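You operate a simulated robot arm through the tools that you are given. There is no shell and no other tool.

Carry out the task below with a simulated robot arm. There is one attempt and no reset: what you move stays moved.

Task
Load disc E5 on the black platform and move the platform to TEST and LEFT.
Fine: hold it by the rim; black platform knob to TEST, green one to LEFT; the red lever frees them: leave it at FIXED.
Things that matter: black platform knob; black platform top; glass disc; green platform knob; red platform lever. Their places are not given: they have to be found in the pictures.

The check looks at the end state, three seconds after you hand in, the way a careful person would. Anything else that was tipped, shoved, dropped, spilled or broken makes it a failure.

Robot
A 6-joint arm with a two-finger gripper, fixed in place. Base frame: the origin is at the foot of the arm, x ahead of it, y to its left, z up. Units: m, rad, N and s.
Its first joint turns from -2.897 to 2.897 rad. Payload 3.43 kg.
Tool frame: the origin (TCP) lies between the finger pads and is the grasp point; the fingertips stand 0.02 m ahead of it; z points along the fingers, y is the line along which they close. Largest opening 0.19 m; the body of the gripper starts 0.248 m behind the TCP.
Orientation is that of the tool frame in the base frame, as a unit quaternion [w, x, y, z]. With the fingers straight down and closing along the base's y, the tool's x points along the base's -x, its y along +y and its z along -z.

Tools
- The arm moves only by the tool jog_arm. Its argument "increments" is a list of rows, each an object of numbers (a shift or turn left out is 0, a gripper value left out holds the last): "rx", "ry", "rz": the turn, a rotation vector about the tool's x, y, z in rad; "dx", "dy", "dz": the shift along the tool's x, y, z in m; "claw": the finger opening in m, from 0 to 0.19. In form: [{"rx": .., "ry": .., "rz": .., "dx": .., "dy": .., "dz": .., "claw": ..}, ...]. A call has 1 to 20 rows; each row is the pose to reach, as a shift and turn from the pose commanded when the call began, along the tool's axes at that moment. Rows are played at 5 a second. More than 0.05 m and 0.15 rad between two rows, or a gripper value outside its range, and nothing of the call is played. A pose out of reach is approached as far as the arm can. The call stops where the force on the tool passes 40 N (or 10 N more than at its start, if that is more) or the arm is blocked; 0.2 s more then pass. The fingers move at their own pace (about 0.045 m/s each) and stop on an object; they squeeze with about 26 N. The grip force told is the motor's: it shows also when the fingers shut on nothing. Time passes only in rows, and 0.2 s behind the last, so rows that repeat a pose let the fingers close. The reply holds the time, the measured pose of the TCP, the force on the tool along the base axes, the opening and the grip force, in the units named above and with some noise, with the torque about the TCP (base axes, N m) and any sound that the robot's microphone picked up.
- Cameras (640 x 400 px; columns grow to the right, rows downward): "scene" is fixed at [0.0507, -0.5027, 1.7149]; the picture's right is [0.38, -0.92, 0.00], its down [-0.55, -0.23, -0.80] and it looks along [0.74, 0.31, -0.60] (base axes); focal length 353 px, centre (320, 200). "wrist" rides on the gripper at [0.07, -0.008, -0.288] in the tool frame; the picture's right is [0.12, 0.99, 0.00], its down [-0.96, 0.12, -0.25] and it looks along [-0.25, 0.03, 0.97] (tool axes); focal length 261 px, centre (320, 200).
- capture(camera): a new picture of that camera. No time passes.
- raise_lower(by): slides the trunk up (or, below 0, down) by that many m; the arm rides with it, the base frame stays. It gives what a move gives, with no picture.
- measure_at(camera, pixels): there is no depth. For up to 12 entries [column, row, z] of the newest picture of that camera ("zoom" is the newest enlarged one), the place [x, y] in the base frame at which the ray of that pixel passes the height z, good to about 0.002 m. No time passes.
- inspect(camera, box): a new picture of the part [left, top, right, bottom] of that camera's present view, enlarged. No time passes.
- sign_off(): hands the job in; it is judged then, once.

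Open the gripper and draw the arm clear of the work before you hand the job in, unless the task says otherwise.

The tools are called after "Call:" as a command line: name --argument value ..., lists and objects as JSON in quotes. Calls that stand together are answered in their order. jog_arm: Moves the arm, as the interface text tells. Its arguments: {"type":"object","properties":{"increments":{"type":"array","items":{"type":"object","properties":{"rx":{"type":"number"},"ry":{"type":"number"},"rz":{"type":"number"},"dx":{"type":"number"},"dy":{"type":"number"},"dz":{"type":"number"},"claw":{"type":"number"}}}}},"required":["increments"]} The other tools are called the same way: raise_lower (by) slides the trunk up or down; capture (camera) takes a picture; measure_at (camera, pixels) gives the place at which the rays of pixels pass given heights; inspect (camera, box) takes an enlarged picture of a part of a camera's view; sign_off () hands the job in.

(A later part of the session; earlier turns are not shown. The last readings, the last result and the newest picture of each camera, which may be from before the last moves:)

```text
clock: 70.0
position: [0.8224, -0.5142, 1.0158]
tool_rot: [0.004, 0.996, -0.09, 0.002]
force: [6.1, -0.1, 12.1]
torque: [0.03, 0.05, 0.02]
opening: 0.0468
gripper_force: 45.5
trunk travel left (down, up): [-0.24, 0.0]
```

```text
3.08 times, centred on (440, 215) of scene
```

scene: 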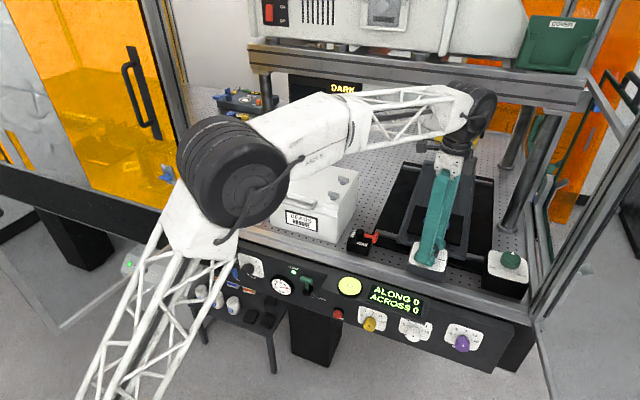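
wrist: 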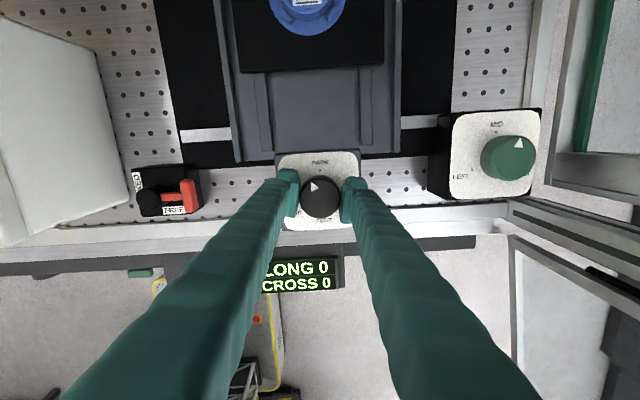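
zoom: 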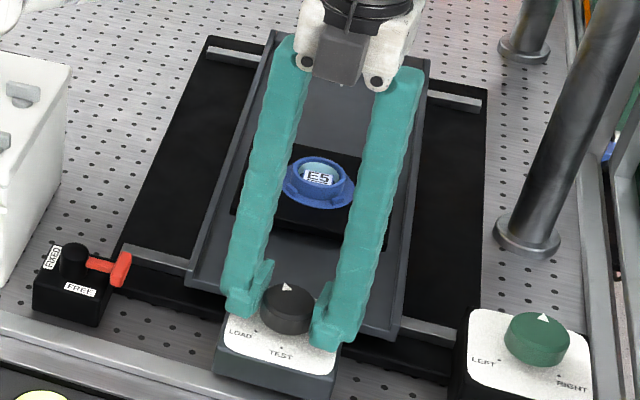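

Knob turned ~102° so far (pointer near PARK). I continue another 0.7 rad clockwise, relieving 1 mm in z.

Call:
jog_arm --increments '[{"rz": 0.1, "dz": -0.001}, {"rz": 0.2, "dz": -0.001}, {"rz": 0.3, "dz": -0.001}, {"rz": 0.4, "dz": -0.001}, {"rz": 0.5, "dz": -0.001}, {"rz": 0.6, "dz": -0.001}, {"rz": 0.7, "dz": -0.001}]'

Call:
capture --camera "wrist"

Call:
inspect --camera "scene" --box '[380, 130, 500, 280]'

```text
clock: 71.2
position: [0.8214, -0.522, 1.0166]
tool_rot: [0.0, 0.973, -0.233, 0.008]
force: [34.5, -1.8, -3.2]
torque: [0.31, -0.66, -0.05]
opening: 0.0465
gripper_force: 44.8
out of reach, approached as far as the arm can: row 3, 4, 5, 6
trunk travel left (down, up): [-0.24, 0.0]
stopped in row 6: the force on the tool passed its limit at 42 N (the readings are from after the stop); the commanded pose is now the measured one
```

```text
taken
```

wrist: 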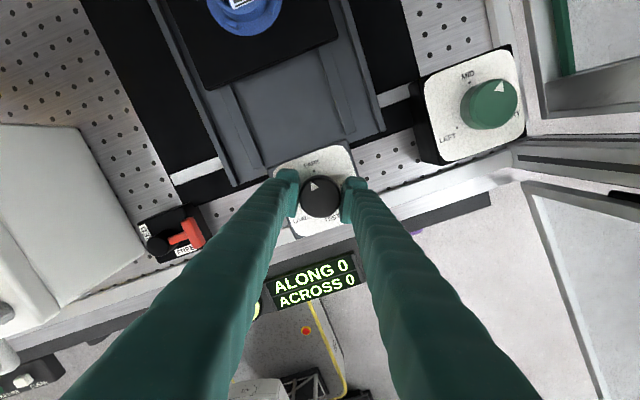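

```text
2.67 times, centred on (440, 205) of scene
```

zoom: 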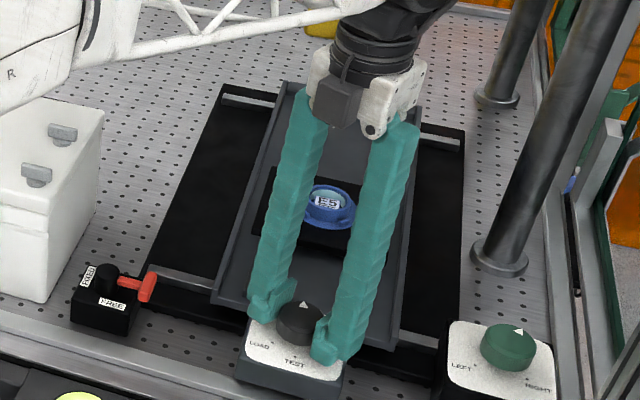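

The wrist reached its yaw limit (~207°); the knob is now around PARK. I release, rise above the knob and rotate the wrist back for a new grip.

Call:
jog_arm --increments '[{"claw": 0.055}, {"claw": 0.068}, {"claw": 0.068}, {"dz": -0.025}, {"dz": -0.05}, {"dz": -0.06, "rz": -0.14}, {"dz": -0.06, "rz": -0.28}, {"dz": -0.06, "rz": -0.42}, {"dz": -0.06, "rz": -0.56}, {"dz": -0.06, "rz": -0.7}, {"dz": -0.06, "rz": -0.84}, {"dz": -0.06, "rz": -0.98}, {"dz": -0.06, "rz": -1.12}, {"dz": -0.06, "rz": -1.26}, {"dz": -0.06, "rz": -1.4}, {"dz": -0.06, "rz": -1.54}]'

Call:
capture --camera "wrist"

Call:
capture --camera "scene"

```text
clock: 74.6
position: [0.8188, -0.5198, 1.0768]
tool_rot: [0.004, 0.86, 0.51, 0.003]
force: [0.3, 0.6, -0.7]
torque: [0.0, 0.0, 0.02]
opening: 0.0681
gripper_force: 0.1
trunk travel left (down, up): [-0.24, 0.0]
```

```text
taken
```

wrist: 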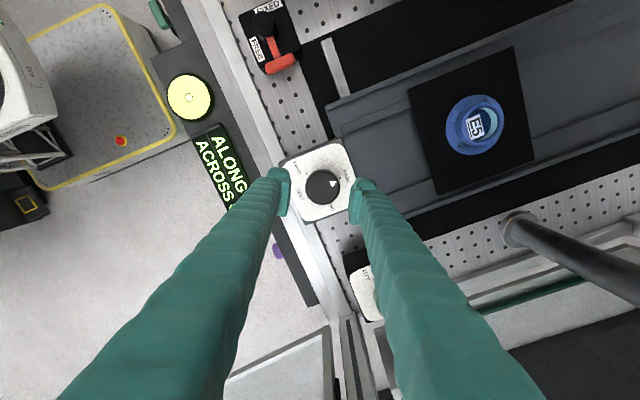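

```text
taken
```

scene: 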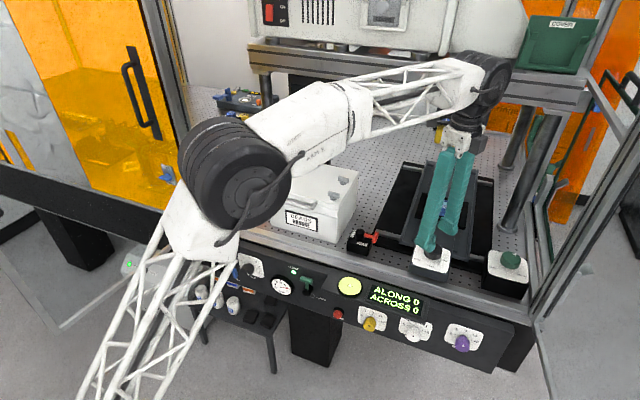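

Call:
inspect --camera "wrist" --box '[270, 125, 370, 235]'

Call:
measure_at --camera "wrist" --pixels '[[321, 185, 1.0176], [475, 125, 1.012], [475, 125, 0.997]]'

```text
3.64 times, centred on (320, 180) of wrist
```

zoom: 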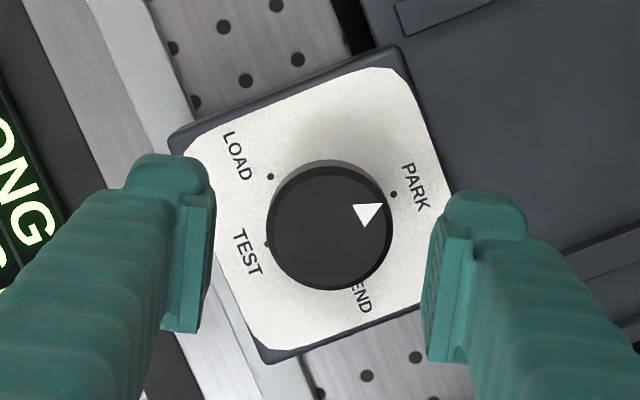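

```text
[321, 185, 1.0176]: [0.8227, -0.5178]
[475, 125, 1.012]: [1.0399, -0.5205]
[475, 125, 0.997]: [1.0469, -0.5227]
```

The pointer is exactly at PARK now and the seat has moved to x≈1.04. I unwind the wrist a further 1.69 rad so that the remaining ~180° to TEST can be done in one grip.

Call:
jog_arm --increments '[{"rz": -0.14}, {"rz": -0.28}, {"rz": -0.42}, {"rz": -0.56}, {"rz": -0.7}, {"rz": -0.84}, {"rz": -0.98}, {"rz": -1.12}, {"rz": -1.26}, {"rz": -1.4}, {"rz": -1.54}, {"rz": -1.69}, {"rz": -1.69}]'

Call:
capture --camera "wrist"

Call:
inspect --camera "wrist" --box '[270, 125, 370, 235]'

```text
clock: 77.4
position: [0.8176, -0.5203, 1.0753]
tool_rot: [0.005, 0.189, 0.982, 0.0]
force: [-0.1, -0.2, -0.1]
torque: [0.02, -0.01, -0.01]
opening: 0.068
gripper_force: 0.2
trunk travel left (down, up): [-0.24, 0.0]
```

```text
taken
```

wrist: 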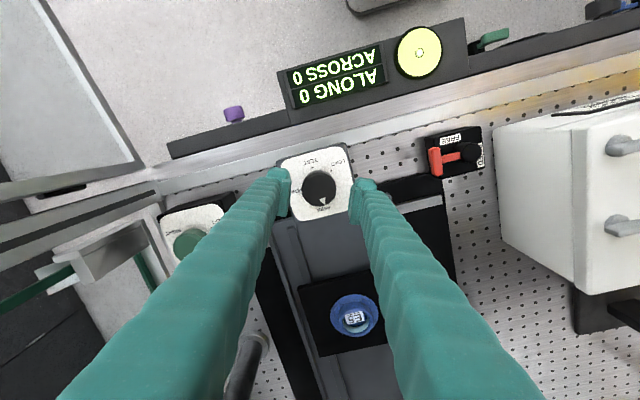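

```text
3.64 times, centred on (320, 180) of wrist
```

zoom: 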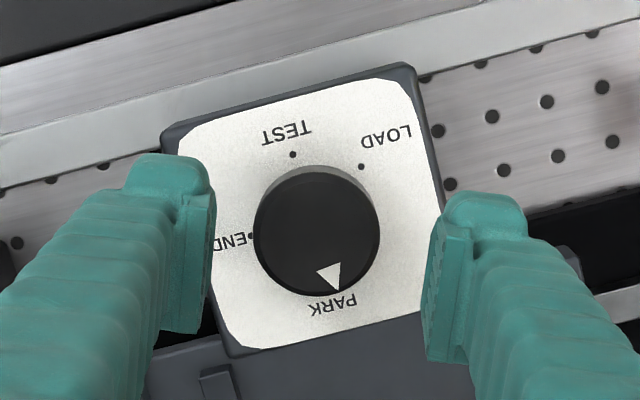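

Call:
measure_at --camera "wrist" --pixels '[[318.9, 188.2, 1.0176], [301.6, 188.2, 1.0176], [336.2, 188.2, 1.0176], [353, 316, 1.012], [353, 316, 0.997]]'

```text
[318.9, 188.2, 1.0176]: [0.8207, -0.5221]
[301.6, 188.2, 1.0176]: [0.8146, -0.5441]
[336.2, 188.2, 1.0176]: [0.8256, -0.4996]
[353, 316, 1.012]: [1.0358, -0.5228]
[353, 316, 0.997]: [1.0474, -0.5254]
```

Interesting: knob and seat now measure ~8 mm further −y (the freed tray shifted when the arm hit its limit), which is harmless as the green knob sets that axis. I center on the knob, descend and grip.

Call:
jog_arm --increments '[{"dx": -0.0034, "dy": -0.001, "dz": 0.02}, {"dx": -0.0034, "dy": -0.001, "dz": 0.04}, {"dx": -0.0034, "dy": -0.001, "dz": 0.055}, {"dx": -0.0034, "dy": -0.001, "dz": 0.061}, {"dx": -0.0034, "dy": -0.001, "dz": 0.061, "claw": 0.052}, {"dx": -0.0034, "dy": -0.001, "dz": 0.061, "claw": 0.044}, {"dx": -0.0034, "dy": -0.001, "dz": 0.061, "claw": 0.04}, {"dx": -0.0034, "dy": -0.001, "dz": 0.061, "claw": 0.04}]'

Call:
inspect --camera "wrist" --box '[260, 120, 380, 220]'

```text
clock: 79.2
position: [0.8226, -0.5231, 1.0158]
tool_rot: [0.006, 0.19, 0.982, -0.001]
force: [-0.1, 1.4, -1.9]
torque: [0.04, -0.04, 0.01]
opening: 0.0465
gripper_force: 45.2
trunk travel left (down, up): [-0.24, 0.0]
```

```text
4.00 times, centred on (320, 170) of wrist
```

zoom: 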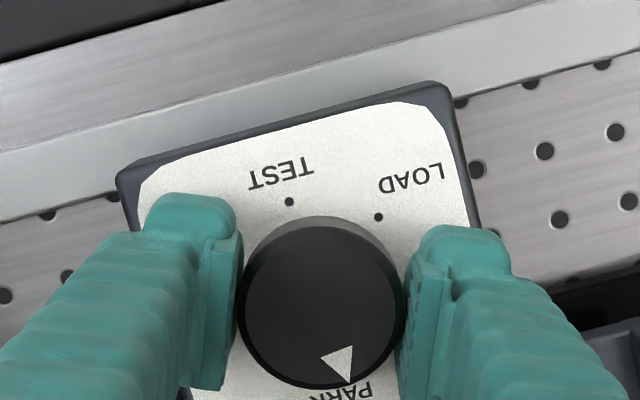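

Good grip with no side load. I turn clockwise 0.8 rad from PARK toward END.

Call:
jog_arm --increments '[{"rz": 0.1}, {"rz": 0.2}, {"rz": 0.3}, {"rz": 0.4}, {"rz": 0.5}, {"rz": 0.6}, {"rz": 0.7}, {"rz": 0.8}]'

Call:
capture --camera "scene"

Call:
inspect --camera "scene" --box '[380, 130, 540, 290]'

```text
clock: 81.0
position: [0.8219, -0.5221, 1.0151]
tool_rot: [0.006, 0.557, 0.83, 0.002]
force: [10.7, 0.3, -4.3]
torque: [-0.06, 0.01, 0.04]
opening: 0.0461
gripper_force: 45.0
trunk travel left (down, up): [-0.24, 0.0]
```

```text
taken
```

scene: 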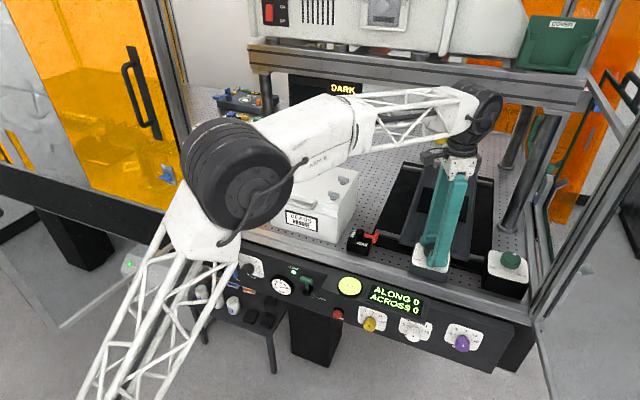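

```text
2.50 times, centred on (460, 210) of scene
```

zoom: 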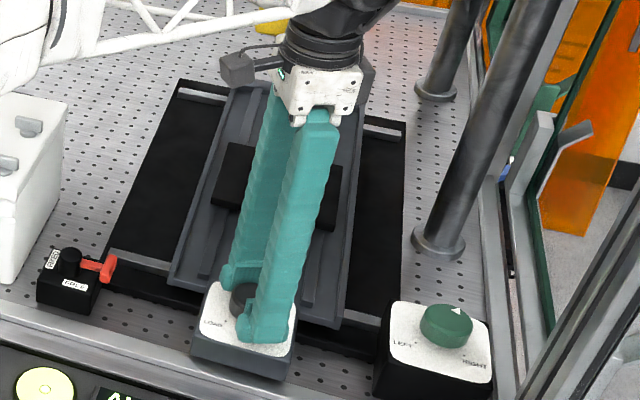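

Still turning freely. I continue another 0.8 rad.

Call:
jog_arm --increments '[{"rz": 0.1}, {"rz": 0.2}, {"rz": 0.3}, {"rz": 0.4}, {"rz": 0.5}, {"rz": 0.6}, {"rz": 0.7}, {"rz": 0.8}]'

Call:
capture --camera "wrist"

Call:
inspect --camera "wrist" --box '[260, 120, 380, 220]'

```text
clock: 82.8
position: [0.8221, -0.5223, 1.0144]
tool_rot: [0.004, 0.837, 0.547, 0.003]
force: [2.1, 2.2, -1.3]
torque: [-0.34, 0.18, 0.05]
opening: 0.0462
gripper_force: 45.2
trunk travel left (down, up): [-0.24, 0.0]
```

```text
taken
```

wrist: 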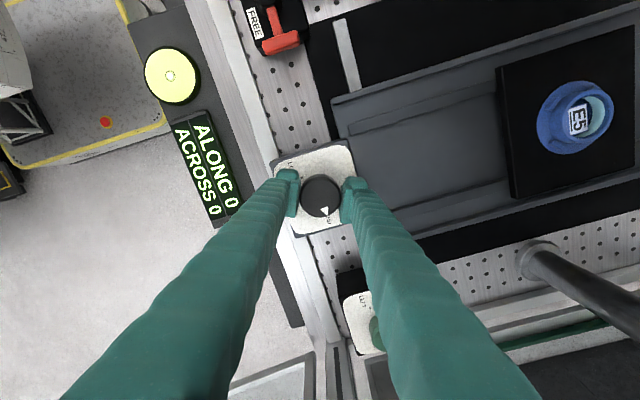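

```text
4.00 times, centred on (320, 170) of wrist
```

zoom: 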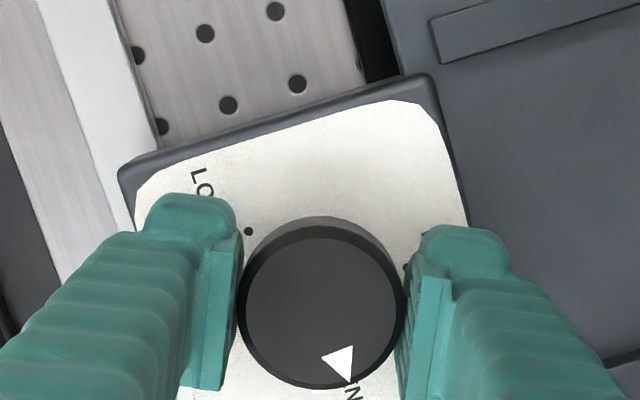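

The pointer is at END now. I turn 0.4 rad further and watch whether it keeps turning toward TEST.

Call:
jog_arm --increments '[{"rz": 0.1}, {"rz": 0.2}, {"rz": 0.3}, {"rz": 0.4}]'

Call:
inspect --camera "wrist" --box '[260, 120, 380, 220]'

Call:
capture --camera "wrist"

```text
clock: 83.8
position: [0.8215, -0.5236, 1.0151]
tool_rot: [0.005, 0.929, 0.37, 0.003]
force: [-7.7, 1.0, -5.4]
torque: [-0.26, 0.24, 0.1]
opening: 0.0463
gripper_force: 45.0
trunk travel left (down, up): [-0.24, 0.0]
```

```text
4.00 times, centred on (320, 170) of wrist
```

zoom: 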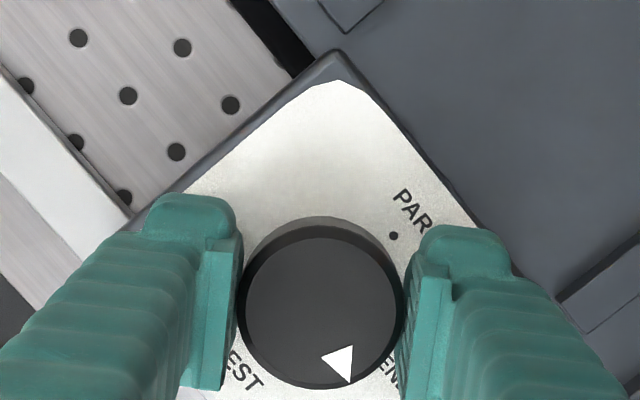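

```text
taken
```

wrist: 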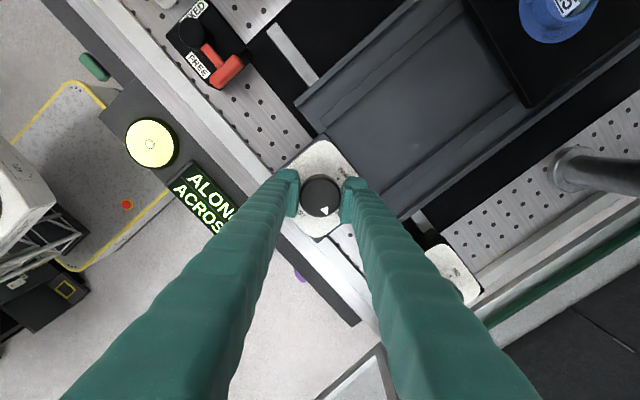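

It passes END and keeps turning toward TEST. I continue 0.9 rad.

Call:
jog_arm --increments '[{"rz": 0.1}, {"rz": 0.2}, {"rz": 0.3}, {"rz": 0.4}, {"rz": 0.5}, {"rz": 0.6}, {"rz": 0.7}, {"rz": 0.8}, {"rz": 0.9}]'

Call:
inspect --camera "wrist" --box '[260, 120, 380, 220]'

Call:
inspect --camera "scene" --box '[380, 130, 540, 290]'

```text
clock: 85.8
position: [0.8205, -0.5214, 1.0149]
tool_rot: [0.0, 0.997, -0.072, 0.006]
force: [-19.0, 1.2, -9.7]
torque: [-0.07, 0.27, 0.03]
opening: 0.0462
gripper_force: 45.1
trunk travel left (down, up): [-0.24, 0.0]
```

```text
4.00 times, centred on (320, 170) of wrist
```

zoom: 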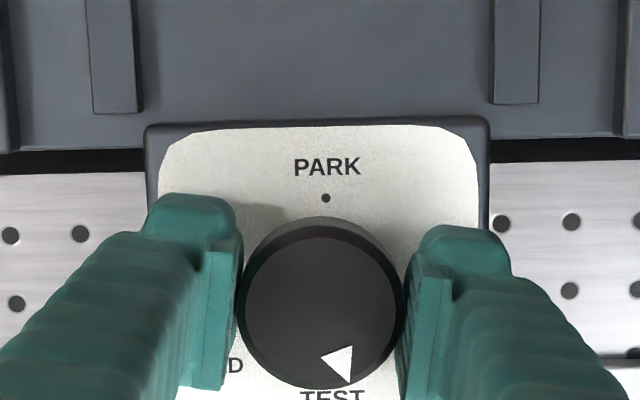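

```text
2.50 times, centred on (460, 210) of scene
```

zoom: 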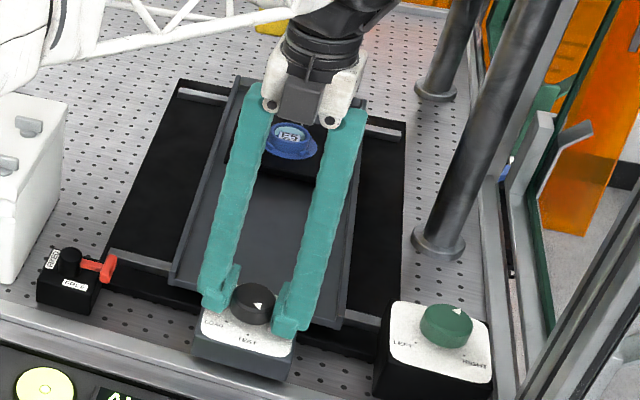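

Pointer is ~21° short of TEST and the wrist is near its limit. I release, rise, rotate back 1.0 rad and re-grip.

Call:
jog_arm --increments '[{"claw": 0.055}, {"claw": 0.068}, {"claw": 0.068}, {"dz": -0.03}, {"dz": -0.055}, {"dz": -0.055, "rz": -0.14}, {"dz": -0.055, "rz": -0.28}, {"dz": -0.055, "rz": -0.42}, {"dz": -0.055, "rz": -0.56}, {"dz": -0.055, "rz": -0.7}, {"dz": -0.055, "rz": -0.84}, {"dz": -0.055, "rz": -0.98}, {"dz": -0.055, "rz": -1.12}, {"dz": -0.055, "rz": -1.26}, {"dz": -0.055, "rz": -1.4}, {"dz": -0.055, "rz": -1.54}, {"dz": -0.055, "rz": -1.66}, {"dz": -0.055, "rz": -1.66}]'

Call:
capture --camera "wrist"

Call:
inspect --camera "wrist" --box '[270, 125, 370, 235]'

Call:
capture --camera "scene"

```text
clock: 89.6
position: [0.8211, -0.5223, 1.0717]
tool_rot: [0.005, 0.725, 0.688, 0.002]
force: [-0.7, 0.2, 0.3]
torque: [-0.02, 0.04, -0.02]
opening: 0.0681
gripper_force: 0.0
trunk travel left (down, up): [-0.24, 0.0]
```

```text
taken
```

wrist: 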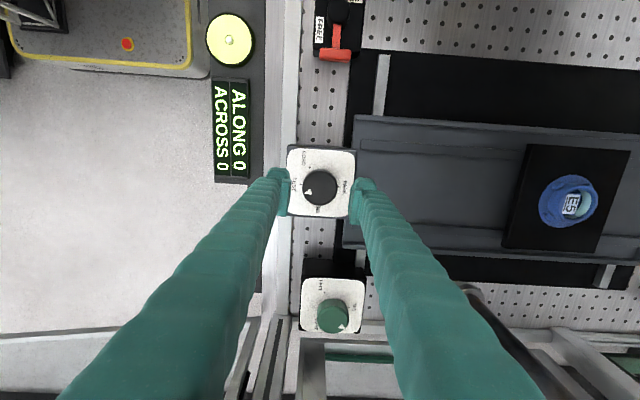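

```text
3.64 times, centred on (320, 180) of wrist
```

zoom: 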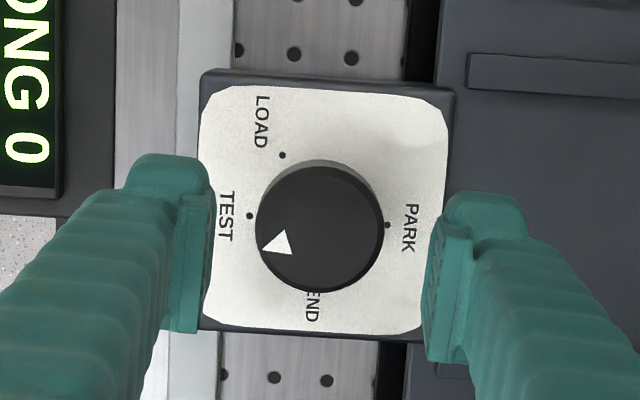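

```text
taken
```

scene: 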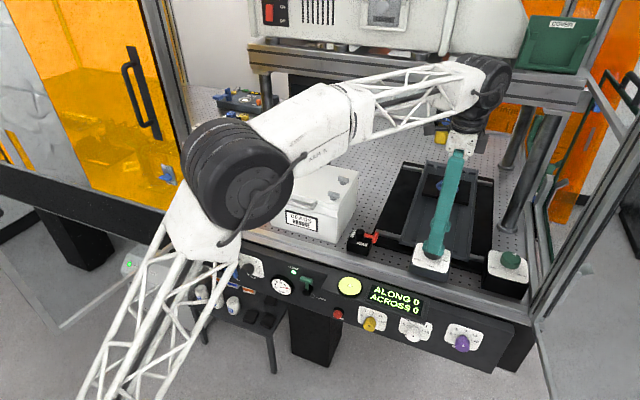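

Call:
inspect --camera "wrist" --box '[295, 165, 345, 215]'

Call:
measure_at --camera "wrist" --pixels '[[320, 188.8, 1.0176], [302.5, 188.8, 1.0176], [337.5, 188.8, 1.0176], [568, 201, 1.012], [568, 201, 0.997]]'

```text
8.00 times, centred on (320, 190) of wrist
```

zoom: 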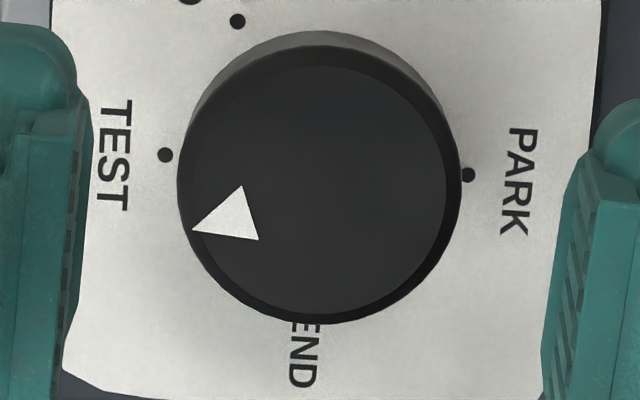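

```text
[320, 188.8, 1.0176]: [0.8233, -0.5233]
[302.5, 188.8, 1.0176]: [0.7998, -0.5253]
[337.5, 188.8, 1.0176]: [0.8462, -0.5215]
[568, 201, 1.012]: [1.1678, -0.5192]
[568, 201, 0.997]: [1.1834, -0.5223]
```

Pointer is at ~198° vs TEST at ~176° in this view: 21.6° (0.377 rad) more clockwise. I descend, grip, and turn 0.36 rad.

Call:
jog_arm --increments '[{"dy": 0.0005, "dz": 0.02}, {"dy": 0.0005, "dz": 0.04}, {"dy": 0.0005, "dz": 0.052}, {"dy": 0.0005, "dz": 0.057}, {"dy": 0.0005, "dz": 0.057, "claw": 0.052}, {"dy": 0.0005, "dz": 0.057, "claw": 0.044}, {"dy": 0.0005, "dz": 0.057, "claw": 0.04}, {"dy": 0.0005, "dz": 0.057, "claw": 0.04}, {"dy": 0.0005, "dz": 0.057, "rz": 0.09}, {"dy": 0.0005, "dz": 0.057, "rz": 0.18}, {"dy": 0.0005, "dz": 0.057, "rz": 0.27}, {"dy": 0.0005, "dz": 0.057, "rz": 0.36}]'

Call:
inspect --camera "wrist" --box '[260, 120, 380, 220]'

Call:
inspect --camera "scene" --box '[380, 130, 540, 290]'

```text
clock: 92.2
position: [0.8211, -0.5236, 1.0132]
tool_rot: [0.004, 0.838, 0.546, 0.003]
force: [-13.8, -0.2, -7.2]
torque: [-0.07, 0.11, 1.06]
opening: 0.0466
gripper_force: 45.2
trunk travel left (down, up): [-0.24, 0.0]
```

```text
4.00 times, centred on (320, 170) of wrist
```

zoom: 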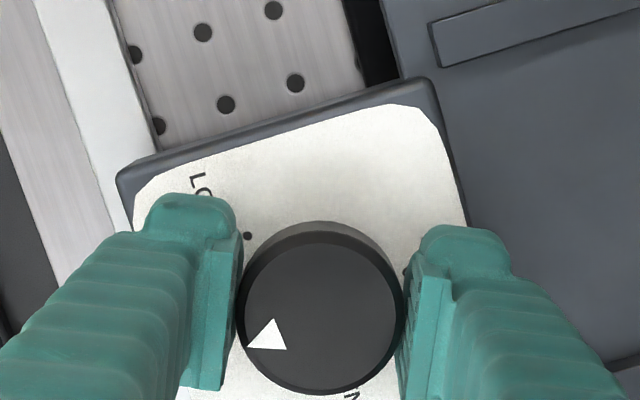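

```text
2.50 times, centred on (460, 210) of scene
```

zoom: 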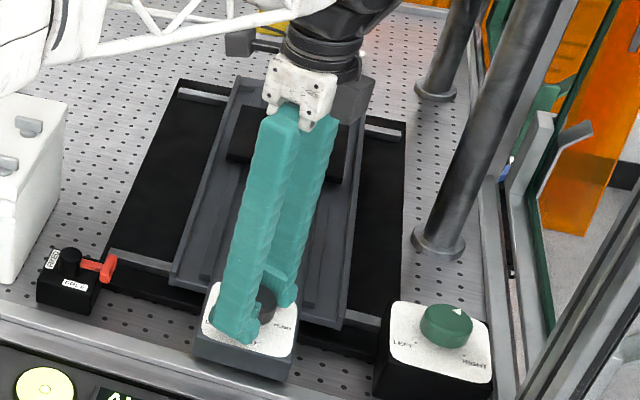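

A firm stop (1.06 N·m) is felt, so the knob seems at its end at TEST. I release, rise and check the pointer.

Call:
jog_arm --increments '[{"claw": 0.055}, {"claw": 0.068}, {"claw": 0.068}, {"dz": -0.03}, {"dz": -0.057}, {"dz": -0.07, "rz": -0.12}, {"dz": -0.08, "rz": -0.24}, {"dz": -0.09, "rz": -0.36}, {"dz": -0.09, "rz": -0.36}]'

Call:
capture --camera "wrist"

Call:
inspect --camera "wrist" --box '[290, 155, 350, 215]'

Call:
inspect --camera "scene" --box '[400, 230, 460, 290]'

```text
clock: 94.2
position: [0.8213, -0.5214, 1.1037]
tool_rot: [0.004, 0.725, 0.689, 0.002]
force: [0.5, 0.2, 0.4]
torque: [0.0, -0.01, 0.0]
opening: 0.0676
gripper_force: 0.2
trunk travel left (down, up): [-0.24, 0.0]
```

```text
taken
```

wrist: 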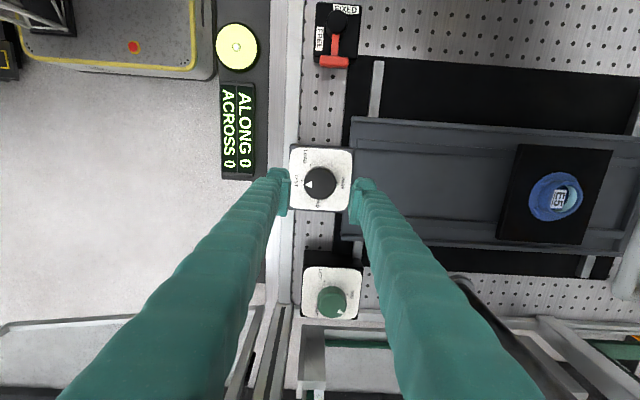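

```text
6.67 times, centred on (320, 185) of wrist
```

zoom: 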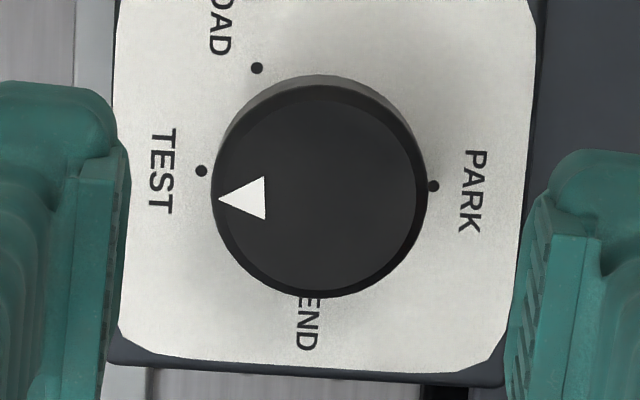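

```text
6.67 times, centred on (430, 260) of scene
```

zoom: 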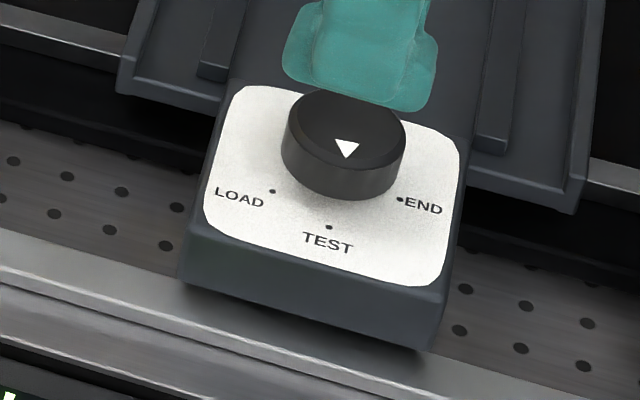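

Call:
measure_at --camera "wrist" --pixels '[[302.2, 180.65, 0.9865], [310.6, 165.2, 0.9865], [337.1, 182.9, 0.9865], [304.85, 184.85, 1.0176], [311.75, 181.4, 1.0176], [311.75, 188.0, 1.0176], [319.9, 183.65, 1.0176], [556, 197, 1.012], [556, 197, 0.997]]'

```text
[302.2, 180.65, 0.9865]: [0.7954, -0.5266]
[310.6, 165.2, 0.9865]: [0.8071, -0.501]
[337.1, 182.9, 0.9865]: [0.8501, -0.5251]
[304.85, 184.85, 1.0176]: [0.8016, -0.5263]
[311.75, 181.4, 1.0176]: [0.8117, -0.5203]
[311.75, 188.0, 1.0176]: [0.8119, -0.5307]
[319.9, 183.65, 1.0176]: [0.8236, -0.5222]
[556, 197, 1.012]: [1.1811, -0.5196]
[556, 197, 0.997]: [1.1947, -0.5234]
```

The pointer direction (≈187°) matches TEST (≈186°) and it rests at its end stop; E5 rode back with the platform. Next the green knob: I inspect the right-hand area for obstacles around it.

Call:
inspect --camera "scene" --box '[460, 60, 640, 380]'

Call:
inspect --camera "wrist" --box '[240, 230, 440, 400]'

Call:
inspect --camera "scene" --box '[380, 130, 500, 250]'

```text
1.25 times, centred on (550, 220) of scene
```

zoom: 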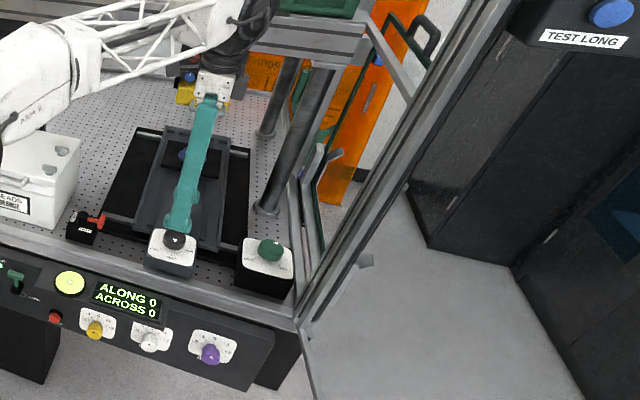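

```text
2.35 times, centred on (340, 315) of wrist
```

zoom: 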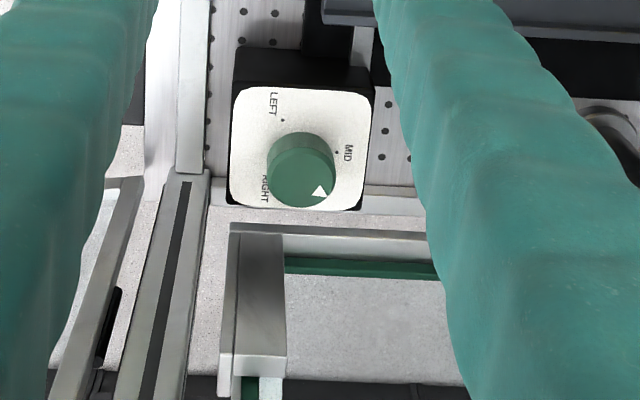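

```text
3.33 times, centred on (440, 190) of scene
```

zoom: 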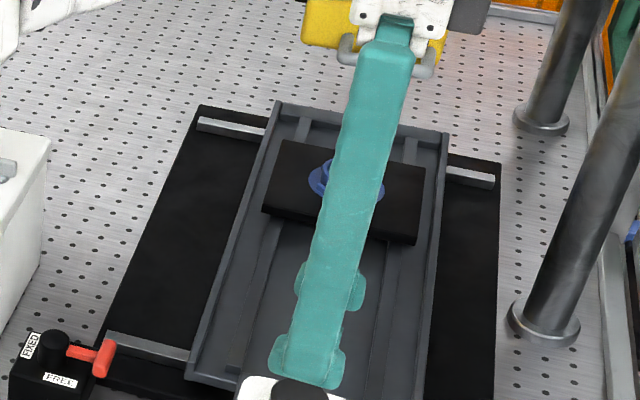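

Call:
measure_at --camera "scene" --pixels '[[532, 316, 0.93], [540, 300, 0.93], [520, 285, 0.93], [510.9, 257.4, 1.026], [525, 250, 0.93]]'

Call:
measure_at --camera "wrist" --pixels '[[327.5, 303.5, 1.026], [315.7, 281.2, 0.99], [339, 294.6, 0.99], [331.5, 302.6, 1.026], [300, 325, 0.93], [290, 325, 0.93]]'

```text
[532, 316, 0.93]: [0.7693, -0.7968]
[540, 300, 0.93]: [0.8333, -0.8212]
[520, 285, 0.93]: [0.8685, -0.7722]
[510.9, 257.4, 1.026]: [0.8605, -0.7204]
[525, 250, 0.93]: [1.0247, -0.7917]
```

```text
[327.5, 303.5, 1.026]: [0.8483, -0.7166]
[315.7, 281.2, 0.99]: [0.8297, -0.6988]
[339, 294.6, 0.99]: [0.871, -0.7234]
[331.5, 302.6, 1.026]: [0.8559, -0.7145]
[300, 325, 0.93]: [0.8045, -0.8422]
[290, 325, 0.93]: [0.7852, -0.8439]
```

Call:
measure_at --camera "wrist" --pixels '[[284.7, 306.5, 0.93], [284.7, 306.5, 0.96], [267.7, 400, 1.1], [267.7, 400, 1.2], [290, 400, 1.1], [290, 400, 1.2], [320, 335, 0.93], [303, 330, 0.93], [310, 400, 1.1], [310, 400, 1.0]]'

Call:
inspect --camera "scene" --box '[480, 180, 640, 340]'

```text
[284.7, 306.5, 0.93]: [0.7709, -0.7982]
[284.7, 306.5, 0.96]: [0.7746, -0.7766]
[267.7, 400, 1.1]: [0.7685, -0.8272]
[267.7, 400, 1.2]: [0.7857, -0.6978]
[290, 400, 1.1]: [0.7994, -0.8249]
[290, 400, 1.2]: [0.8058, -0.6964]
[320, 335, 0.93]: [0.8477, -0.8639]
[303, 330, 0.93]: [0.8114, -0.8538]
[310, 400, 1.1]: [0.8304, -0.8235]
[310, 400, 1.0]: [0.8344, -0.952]
```

```text
2.50 times, centred on (560, 260) of scene
```

zoom: 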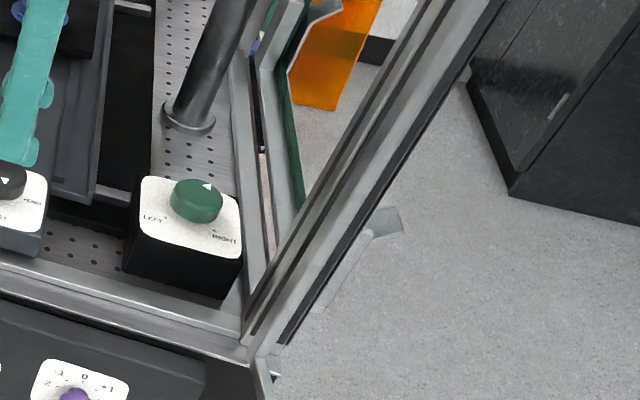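

Call:
inspect --camera "wrist" --box '[295, 260, 365, 330]'

Call:
inspect --camera "scene" --box '[480, 235, 540, 295]'

```text
5.71 times, centred on (330, 295) of wrist
```

zoom: 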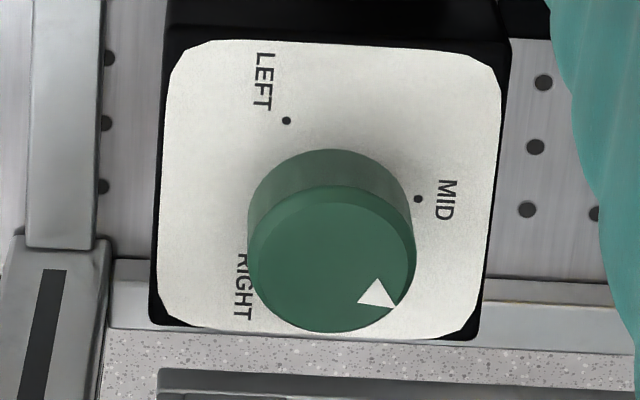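

```text
6.67 times, centred on (510, 265) of scene
```

zoom: 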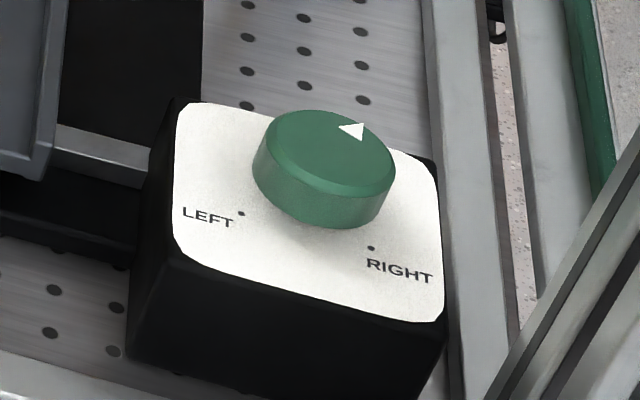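

The green pointer has turned a bit clockwise from MID together with the 8 mm tray shift: the green knob and the cross slide are coupled. So I can set LEFT by drawing the freed platform gently toward +y at the black knob until its LEFT stop. First I turn the wrist so the fingers close along y.

Call:
jog_arm --increments '[{"rz": -0.14}, {"rz": -0.28}, {"rz": -0.42}, {"rz": -0.56}, {"rz": -0.7}, {"rz": -0.84}, {"rz": -0.98}, {"rz": -1.12}, {"rz": -1.26}, {"rz": -1.4}, {"rz": -1.54}, {"rz": -1.62}, {"rz": -1.62}]'

Call:
capture --camera "wrist"

Call:
inspect --camera "wrist" --box '[270, 125, 370, 235]'

```text
clock: 97.0
position: [0.8209, -0.5229, 1.1027]
tool_rot: [0.005, 0.001, 1.0, -0.003]
force: [-0.3, 0.7, -0.3]
torque: [-0.01, -0.01, 0.01]
opening: 0.0683
gripper_force: 0.2
trunk travel left (down, up): [-0.24, 0.0]
```

```text
taken
```

wrist: 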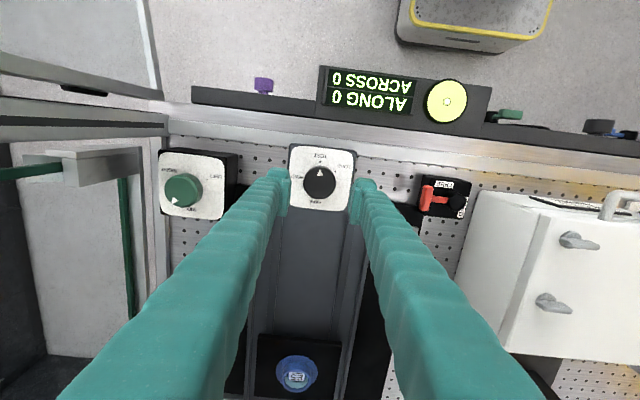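

```text
3.64 times, centred on (320, 180) of wrist
```

zoom: 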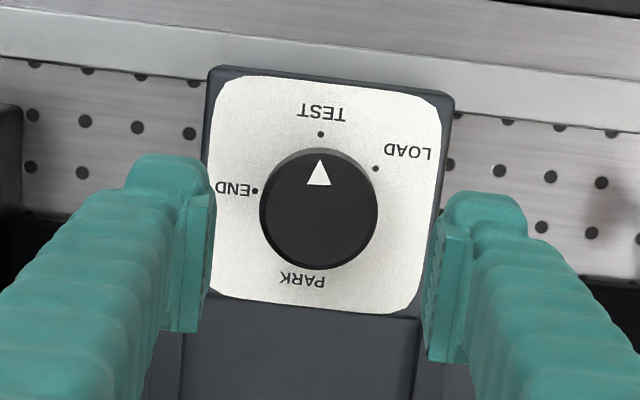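

The pointer sits right at TEST. I descend around the black knob, grip it, and read the load.

Call:
jog_arm --increments '[{"dz": 0.03}, {"dz": 0.06}, {"dz": 0.08}, {"dz": 0.0885}, {"dz": 0.0885, "claw": 0.052}, {"dz": 0.0885, "claw": 0.044}, {"dz": 0.0885, "claw": 0.04}, {"dz": 0.0885, "claw": 0.04}]'

```text
clock: 98.8
position: [0.8238, -0.5227, 1.0141]
tool_rot: [0.005, 0.0, 1.0, -0.001]
force: [0.1, -0.8, -2.0]
torque: [-0.04, -0.02, 0.02]
opening: 0.0467
gripper_force: 44.6
trunk travel left (down, up): [-0.24, 0.0]
```

Gripped without side load. I draw the knob 15 mm toward +y slowly and read the force.

Call:
jog_arm --increments '[{"dy": 0.003}, {"dy": 0.006}, {"dy": 0.009}, {"dy": 0.012}, {"dy": 0.015}]'

Call:
inspect --camera "scene" --box '[480, 235, 540, 295]'

Call:
inspect --camera "scene" --box '[340, 120, 520, 290]'

```text
clock: 100.0
position: [0.8231, -0.5069, 1.0136]
tool_rot: [0.006, 0.001, 1.0, -0.003]
force: [7.2, -0.6, -4.7]
torque: [-0.03, -0.16, -0.07]
opening: 0.0466
gripper_force: 44.6
trunk travel left (down, up): [-0.24, 0.0]
```

```text
6.67 times, centred on (510, 265) of scene
```

zoom: 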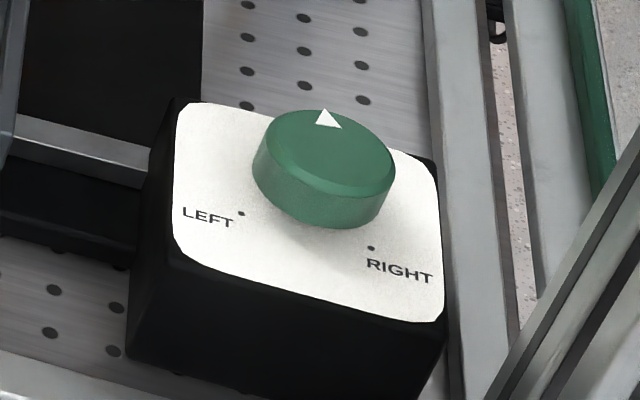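

```text
2.35 times, centred on (430, 205) of scene
```

zoom: 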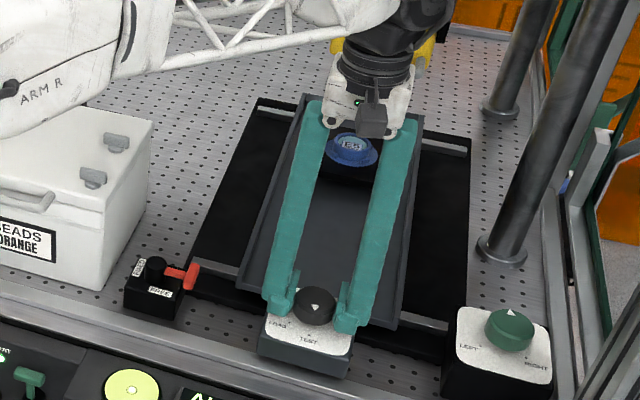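

The slide follows with almost no force and the green pointer turns counter-clockwise. I continue 20 mm further.

Call:
jog_arm --increments '[{"dy": 0.004}, {"dy": 0.008}, {"dy": 0.012}, {"dy": 0.016}, {"dy": 0.02}]'

Call:
inspect --camera "scene" --box '[480, 235, 540, 295]'

Call:
inspect --camera "scene" --box '[340, 120, 520, 290]'

```text
clock: 101.2
position: [0.8228, -0.4871, 1.0155]
tool_rot: [0.006, 0.0, 1.0, -0.001]
force: [6.9, -0.6, -6.5]
torque: [-0.08, -0.29, -0.06]
opening: 0.0465
gripper_force: 45.5
trunk travel left (down, up): [-0.24, 0.0]
```

```text
6.67 times, centred on (510, 265) of scene
```

zoom: 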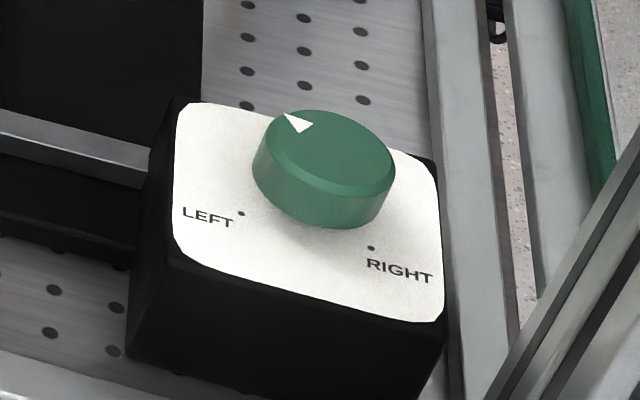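

```text
2.35 times, centred on (430, 205) of scene
```

zoom: 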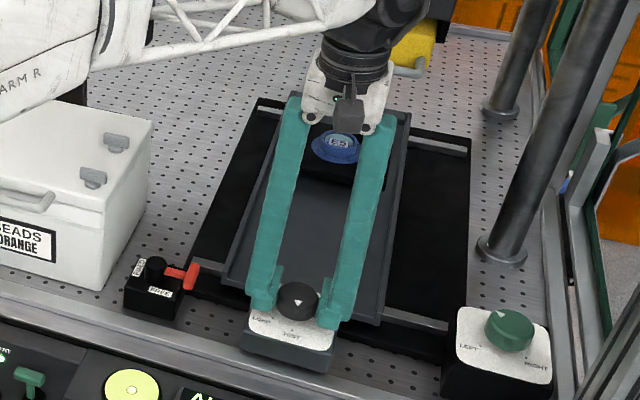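

The green pointer is about a third of the way to LEFT; forces stay small. I continue another 24 mm.

Call:
jog_arm --increments '[{"dy": 0.004}, {"dy": 0.008}, {"dy": 0.012}, {"dy": 0.016}, {"dy": 0.02}, {"dy": 0.024}]'

Call:
inspect --camera "scene" --box '[480, 235, 540, 295]'

Call:
inspect --camera "scene" --box '[340, 120, 520, 290]'

```text
clock: 102.6
position: [0.8226, -0.4622, 1.0145]
tool_rot: [0.005, 0.0, 1.0, -0.001]
force: [11.7, -0.2, 3.1]
torque: [0.06, -0.12, -0.05]
opening: 0.0467
gripper_force: 45.0
trunk travel left (down, up): [-0.24, 0.0]
```

```text
6.67 times, centred on (510, 265) of scene
```

zoom: 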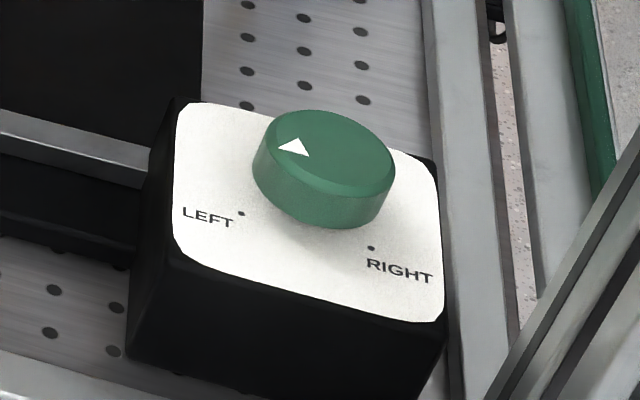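

```text
2.35 times, centred on (430, 205) of scene
```

zoom: 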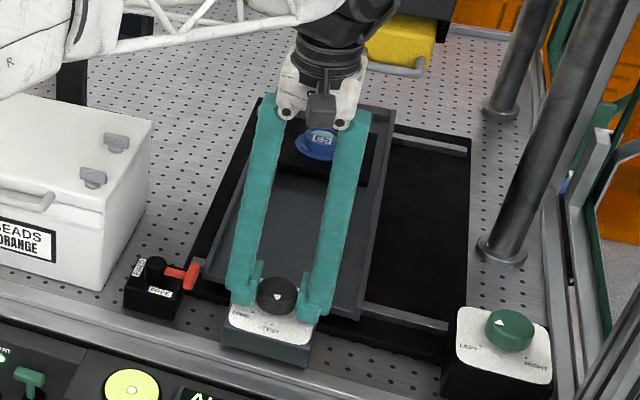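

Pointer now points left (+y side); LEFT mark needs a bit more. I continue 12 mm while watching the gap to the lever's T-bar (~40 mm).

Call:
jog_arm --increments '[{"dy": 0.003}, {"dy": 0.006}, {"dy": 0.009}, {"dy": 0.012}]'

Call:
inspect --camera "scene" --box '[480, 235, 540, 295]'

Call:
inspect --camera "scene" --box '[340, 190, 460, 290]'

```text
clock: 103.5
position: [0.8234, -0.459, 1.0135]
tool_rot: [0.006, 0.002, 1.0, -0.005]
force: [2.0, -21.3, -9.6]
torque: [-0.4, -0.37, -0.03]
opening: 0.0464
gripper_force: 45.1
trunk travel left (down, up): [-0.24, 0.0]
stopped in row 4: the force on the tool passed its limit at 44 N (the readings are from after the stop); the commanded pose is now the measured one
```

```text
6.67 times, centred on (510, 265) of scene
```

zoom: 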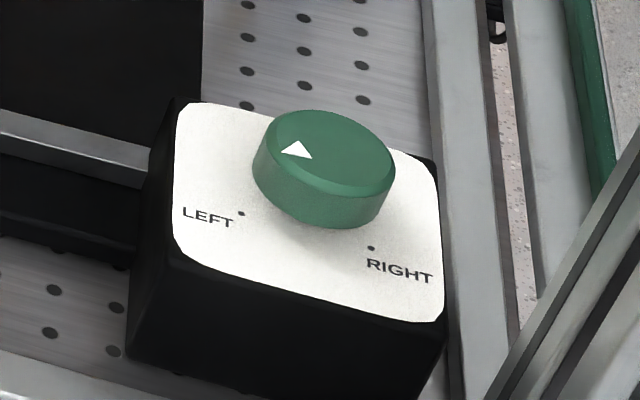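

```text
4.00 times, centred on (400, 240) of scene
```

zoom: 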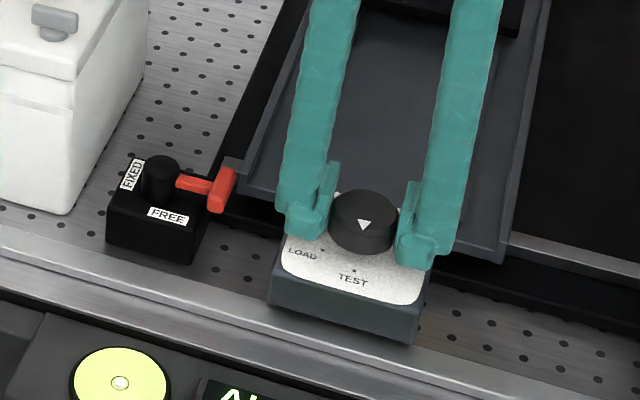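

A hard stop (44 N) at y≈−0.459; the green pointer now points to the LEFT mark. I release the black knob, rise, and check both pointers.

Call:
jog_arm --increments '[{"claw": 0.055}, {"claw": 0.068}, {"claw": 0.068}, {"dz": -0.03}, {"dz": -0.06}, {"dz": -0.09}]'

Call:
capture --camera "wrist"

Call:
inspect --camera "scene" --box '[480, 235, 540, 295]'

Call:
inspect --camera "wrist" --box '[270, 125, 370, 235]'

Call:
inspect --camera "wrist" --box '[80, 120, 200, 230]'

```text
clock: 104.9
position: [0.8221, -0.4544, 1.1047]
tool_rot: [0.006, 0.0, 1.0, -0.005]
force: [0.0, -0.4, -0.8]
torque: [0.03, 0.01, 0.0]
opening: 0.0681
gripper_force: 0.0
trunk travel left (down, up): [-0.24, 0.0]
```

```text
taken
```

wrist: 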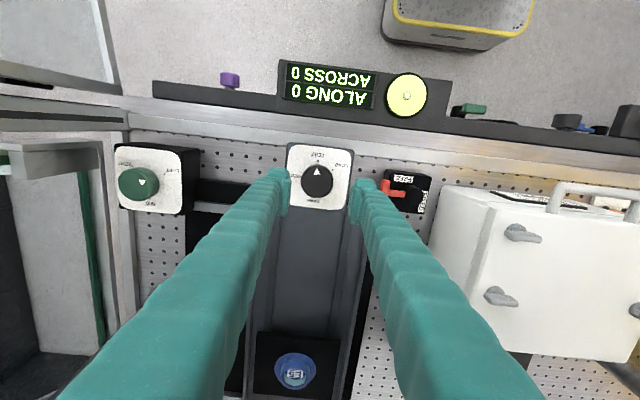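

```text
6.67 times, centred on (510, 265) of scene
```

zoom: 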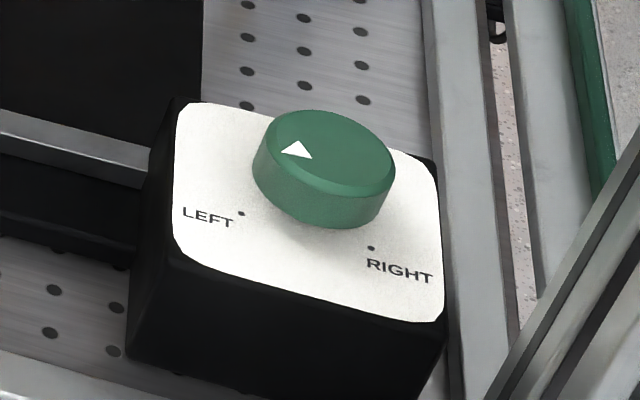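

```text
3.64 times, centred on (320, 180) of wrist
```

zoom: 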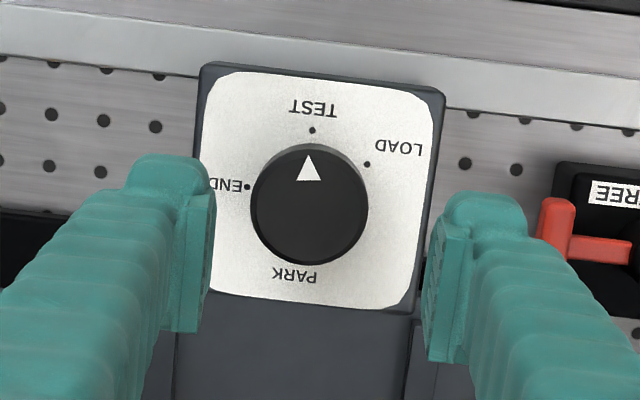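

```text
3.64 times, centred on (140, 175) of wrist
```

zoom: 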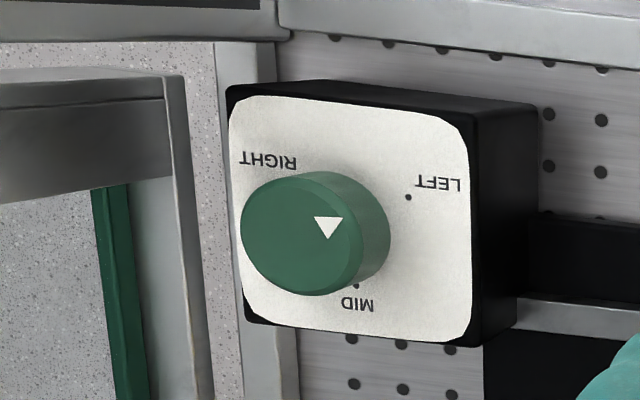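

Call:
inspect --camera "wrist" --box '[110, 155, 180, 215]'

Call:
measure_at --camera "wrist" --pixels '[[138.1, 179.9, 1.026], [146.6, 180.2, 1.026], [141.9, 186, 1.026], [135.1, 184.3, 1.026], [164.2, 174.2, 0.99], [149.9, 198.6, 0.99]]'

```text
6.67 times, centred on (145, 185) of wrist
```

zoom: 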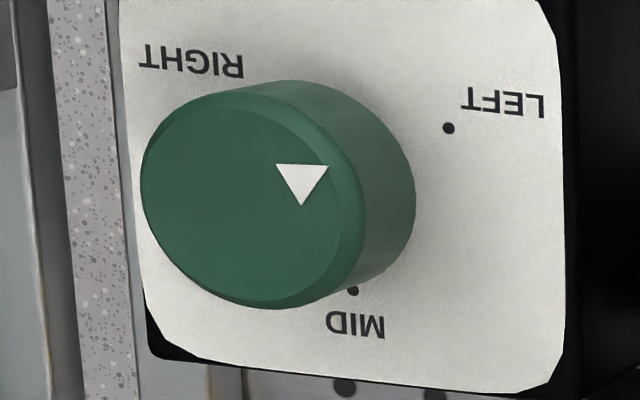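

```text
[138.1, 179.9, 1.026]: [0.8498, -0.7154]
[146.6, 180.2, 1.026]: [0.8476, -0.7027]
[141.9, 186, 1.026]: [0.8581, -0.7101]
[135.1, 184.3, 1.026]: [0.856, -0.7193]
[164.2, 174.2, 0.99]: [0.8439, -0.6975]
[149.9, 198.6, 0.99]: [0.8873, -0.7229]
```

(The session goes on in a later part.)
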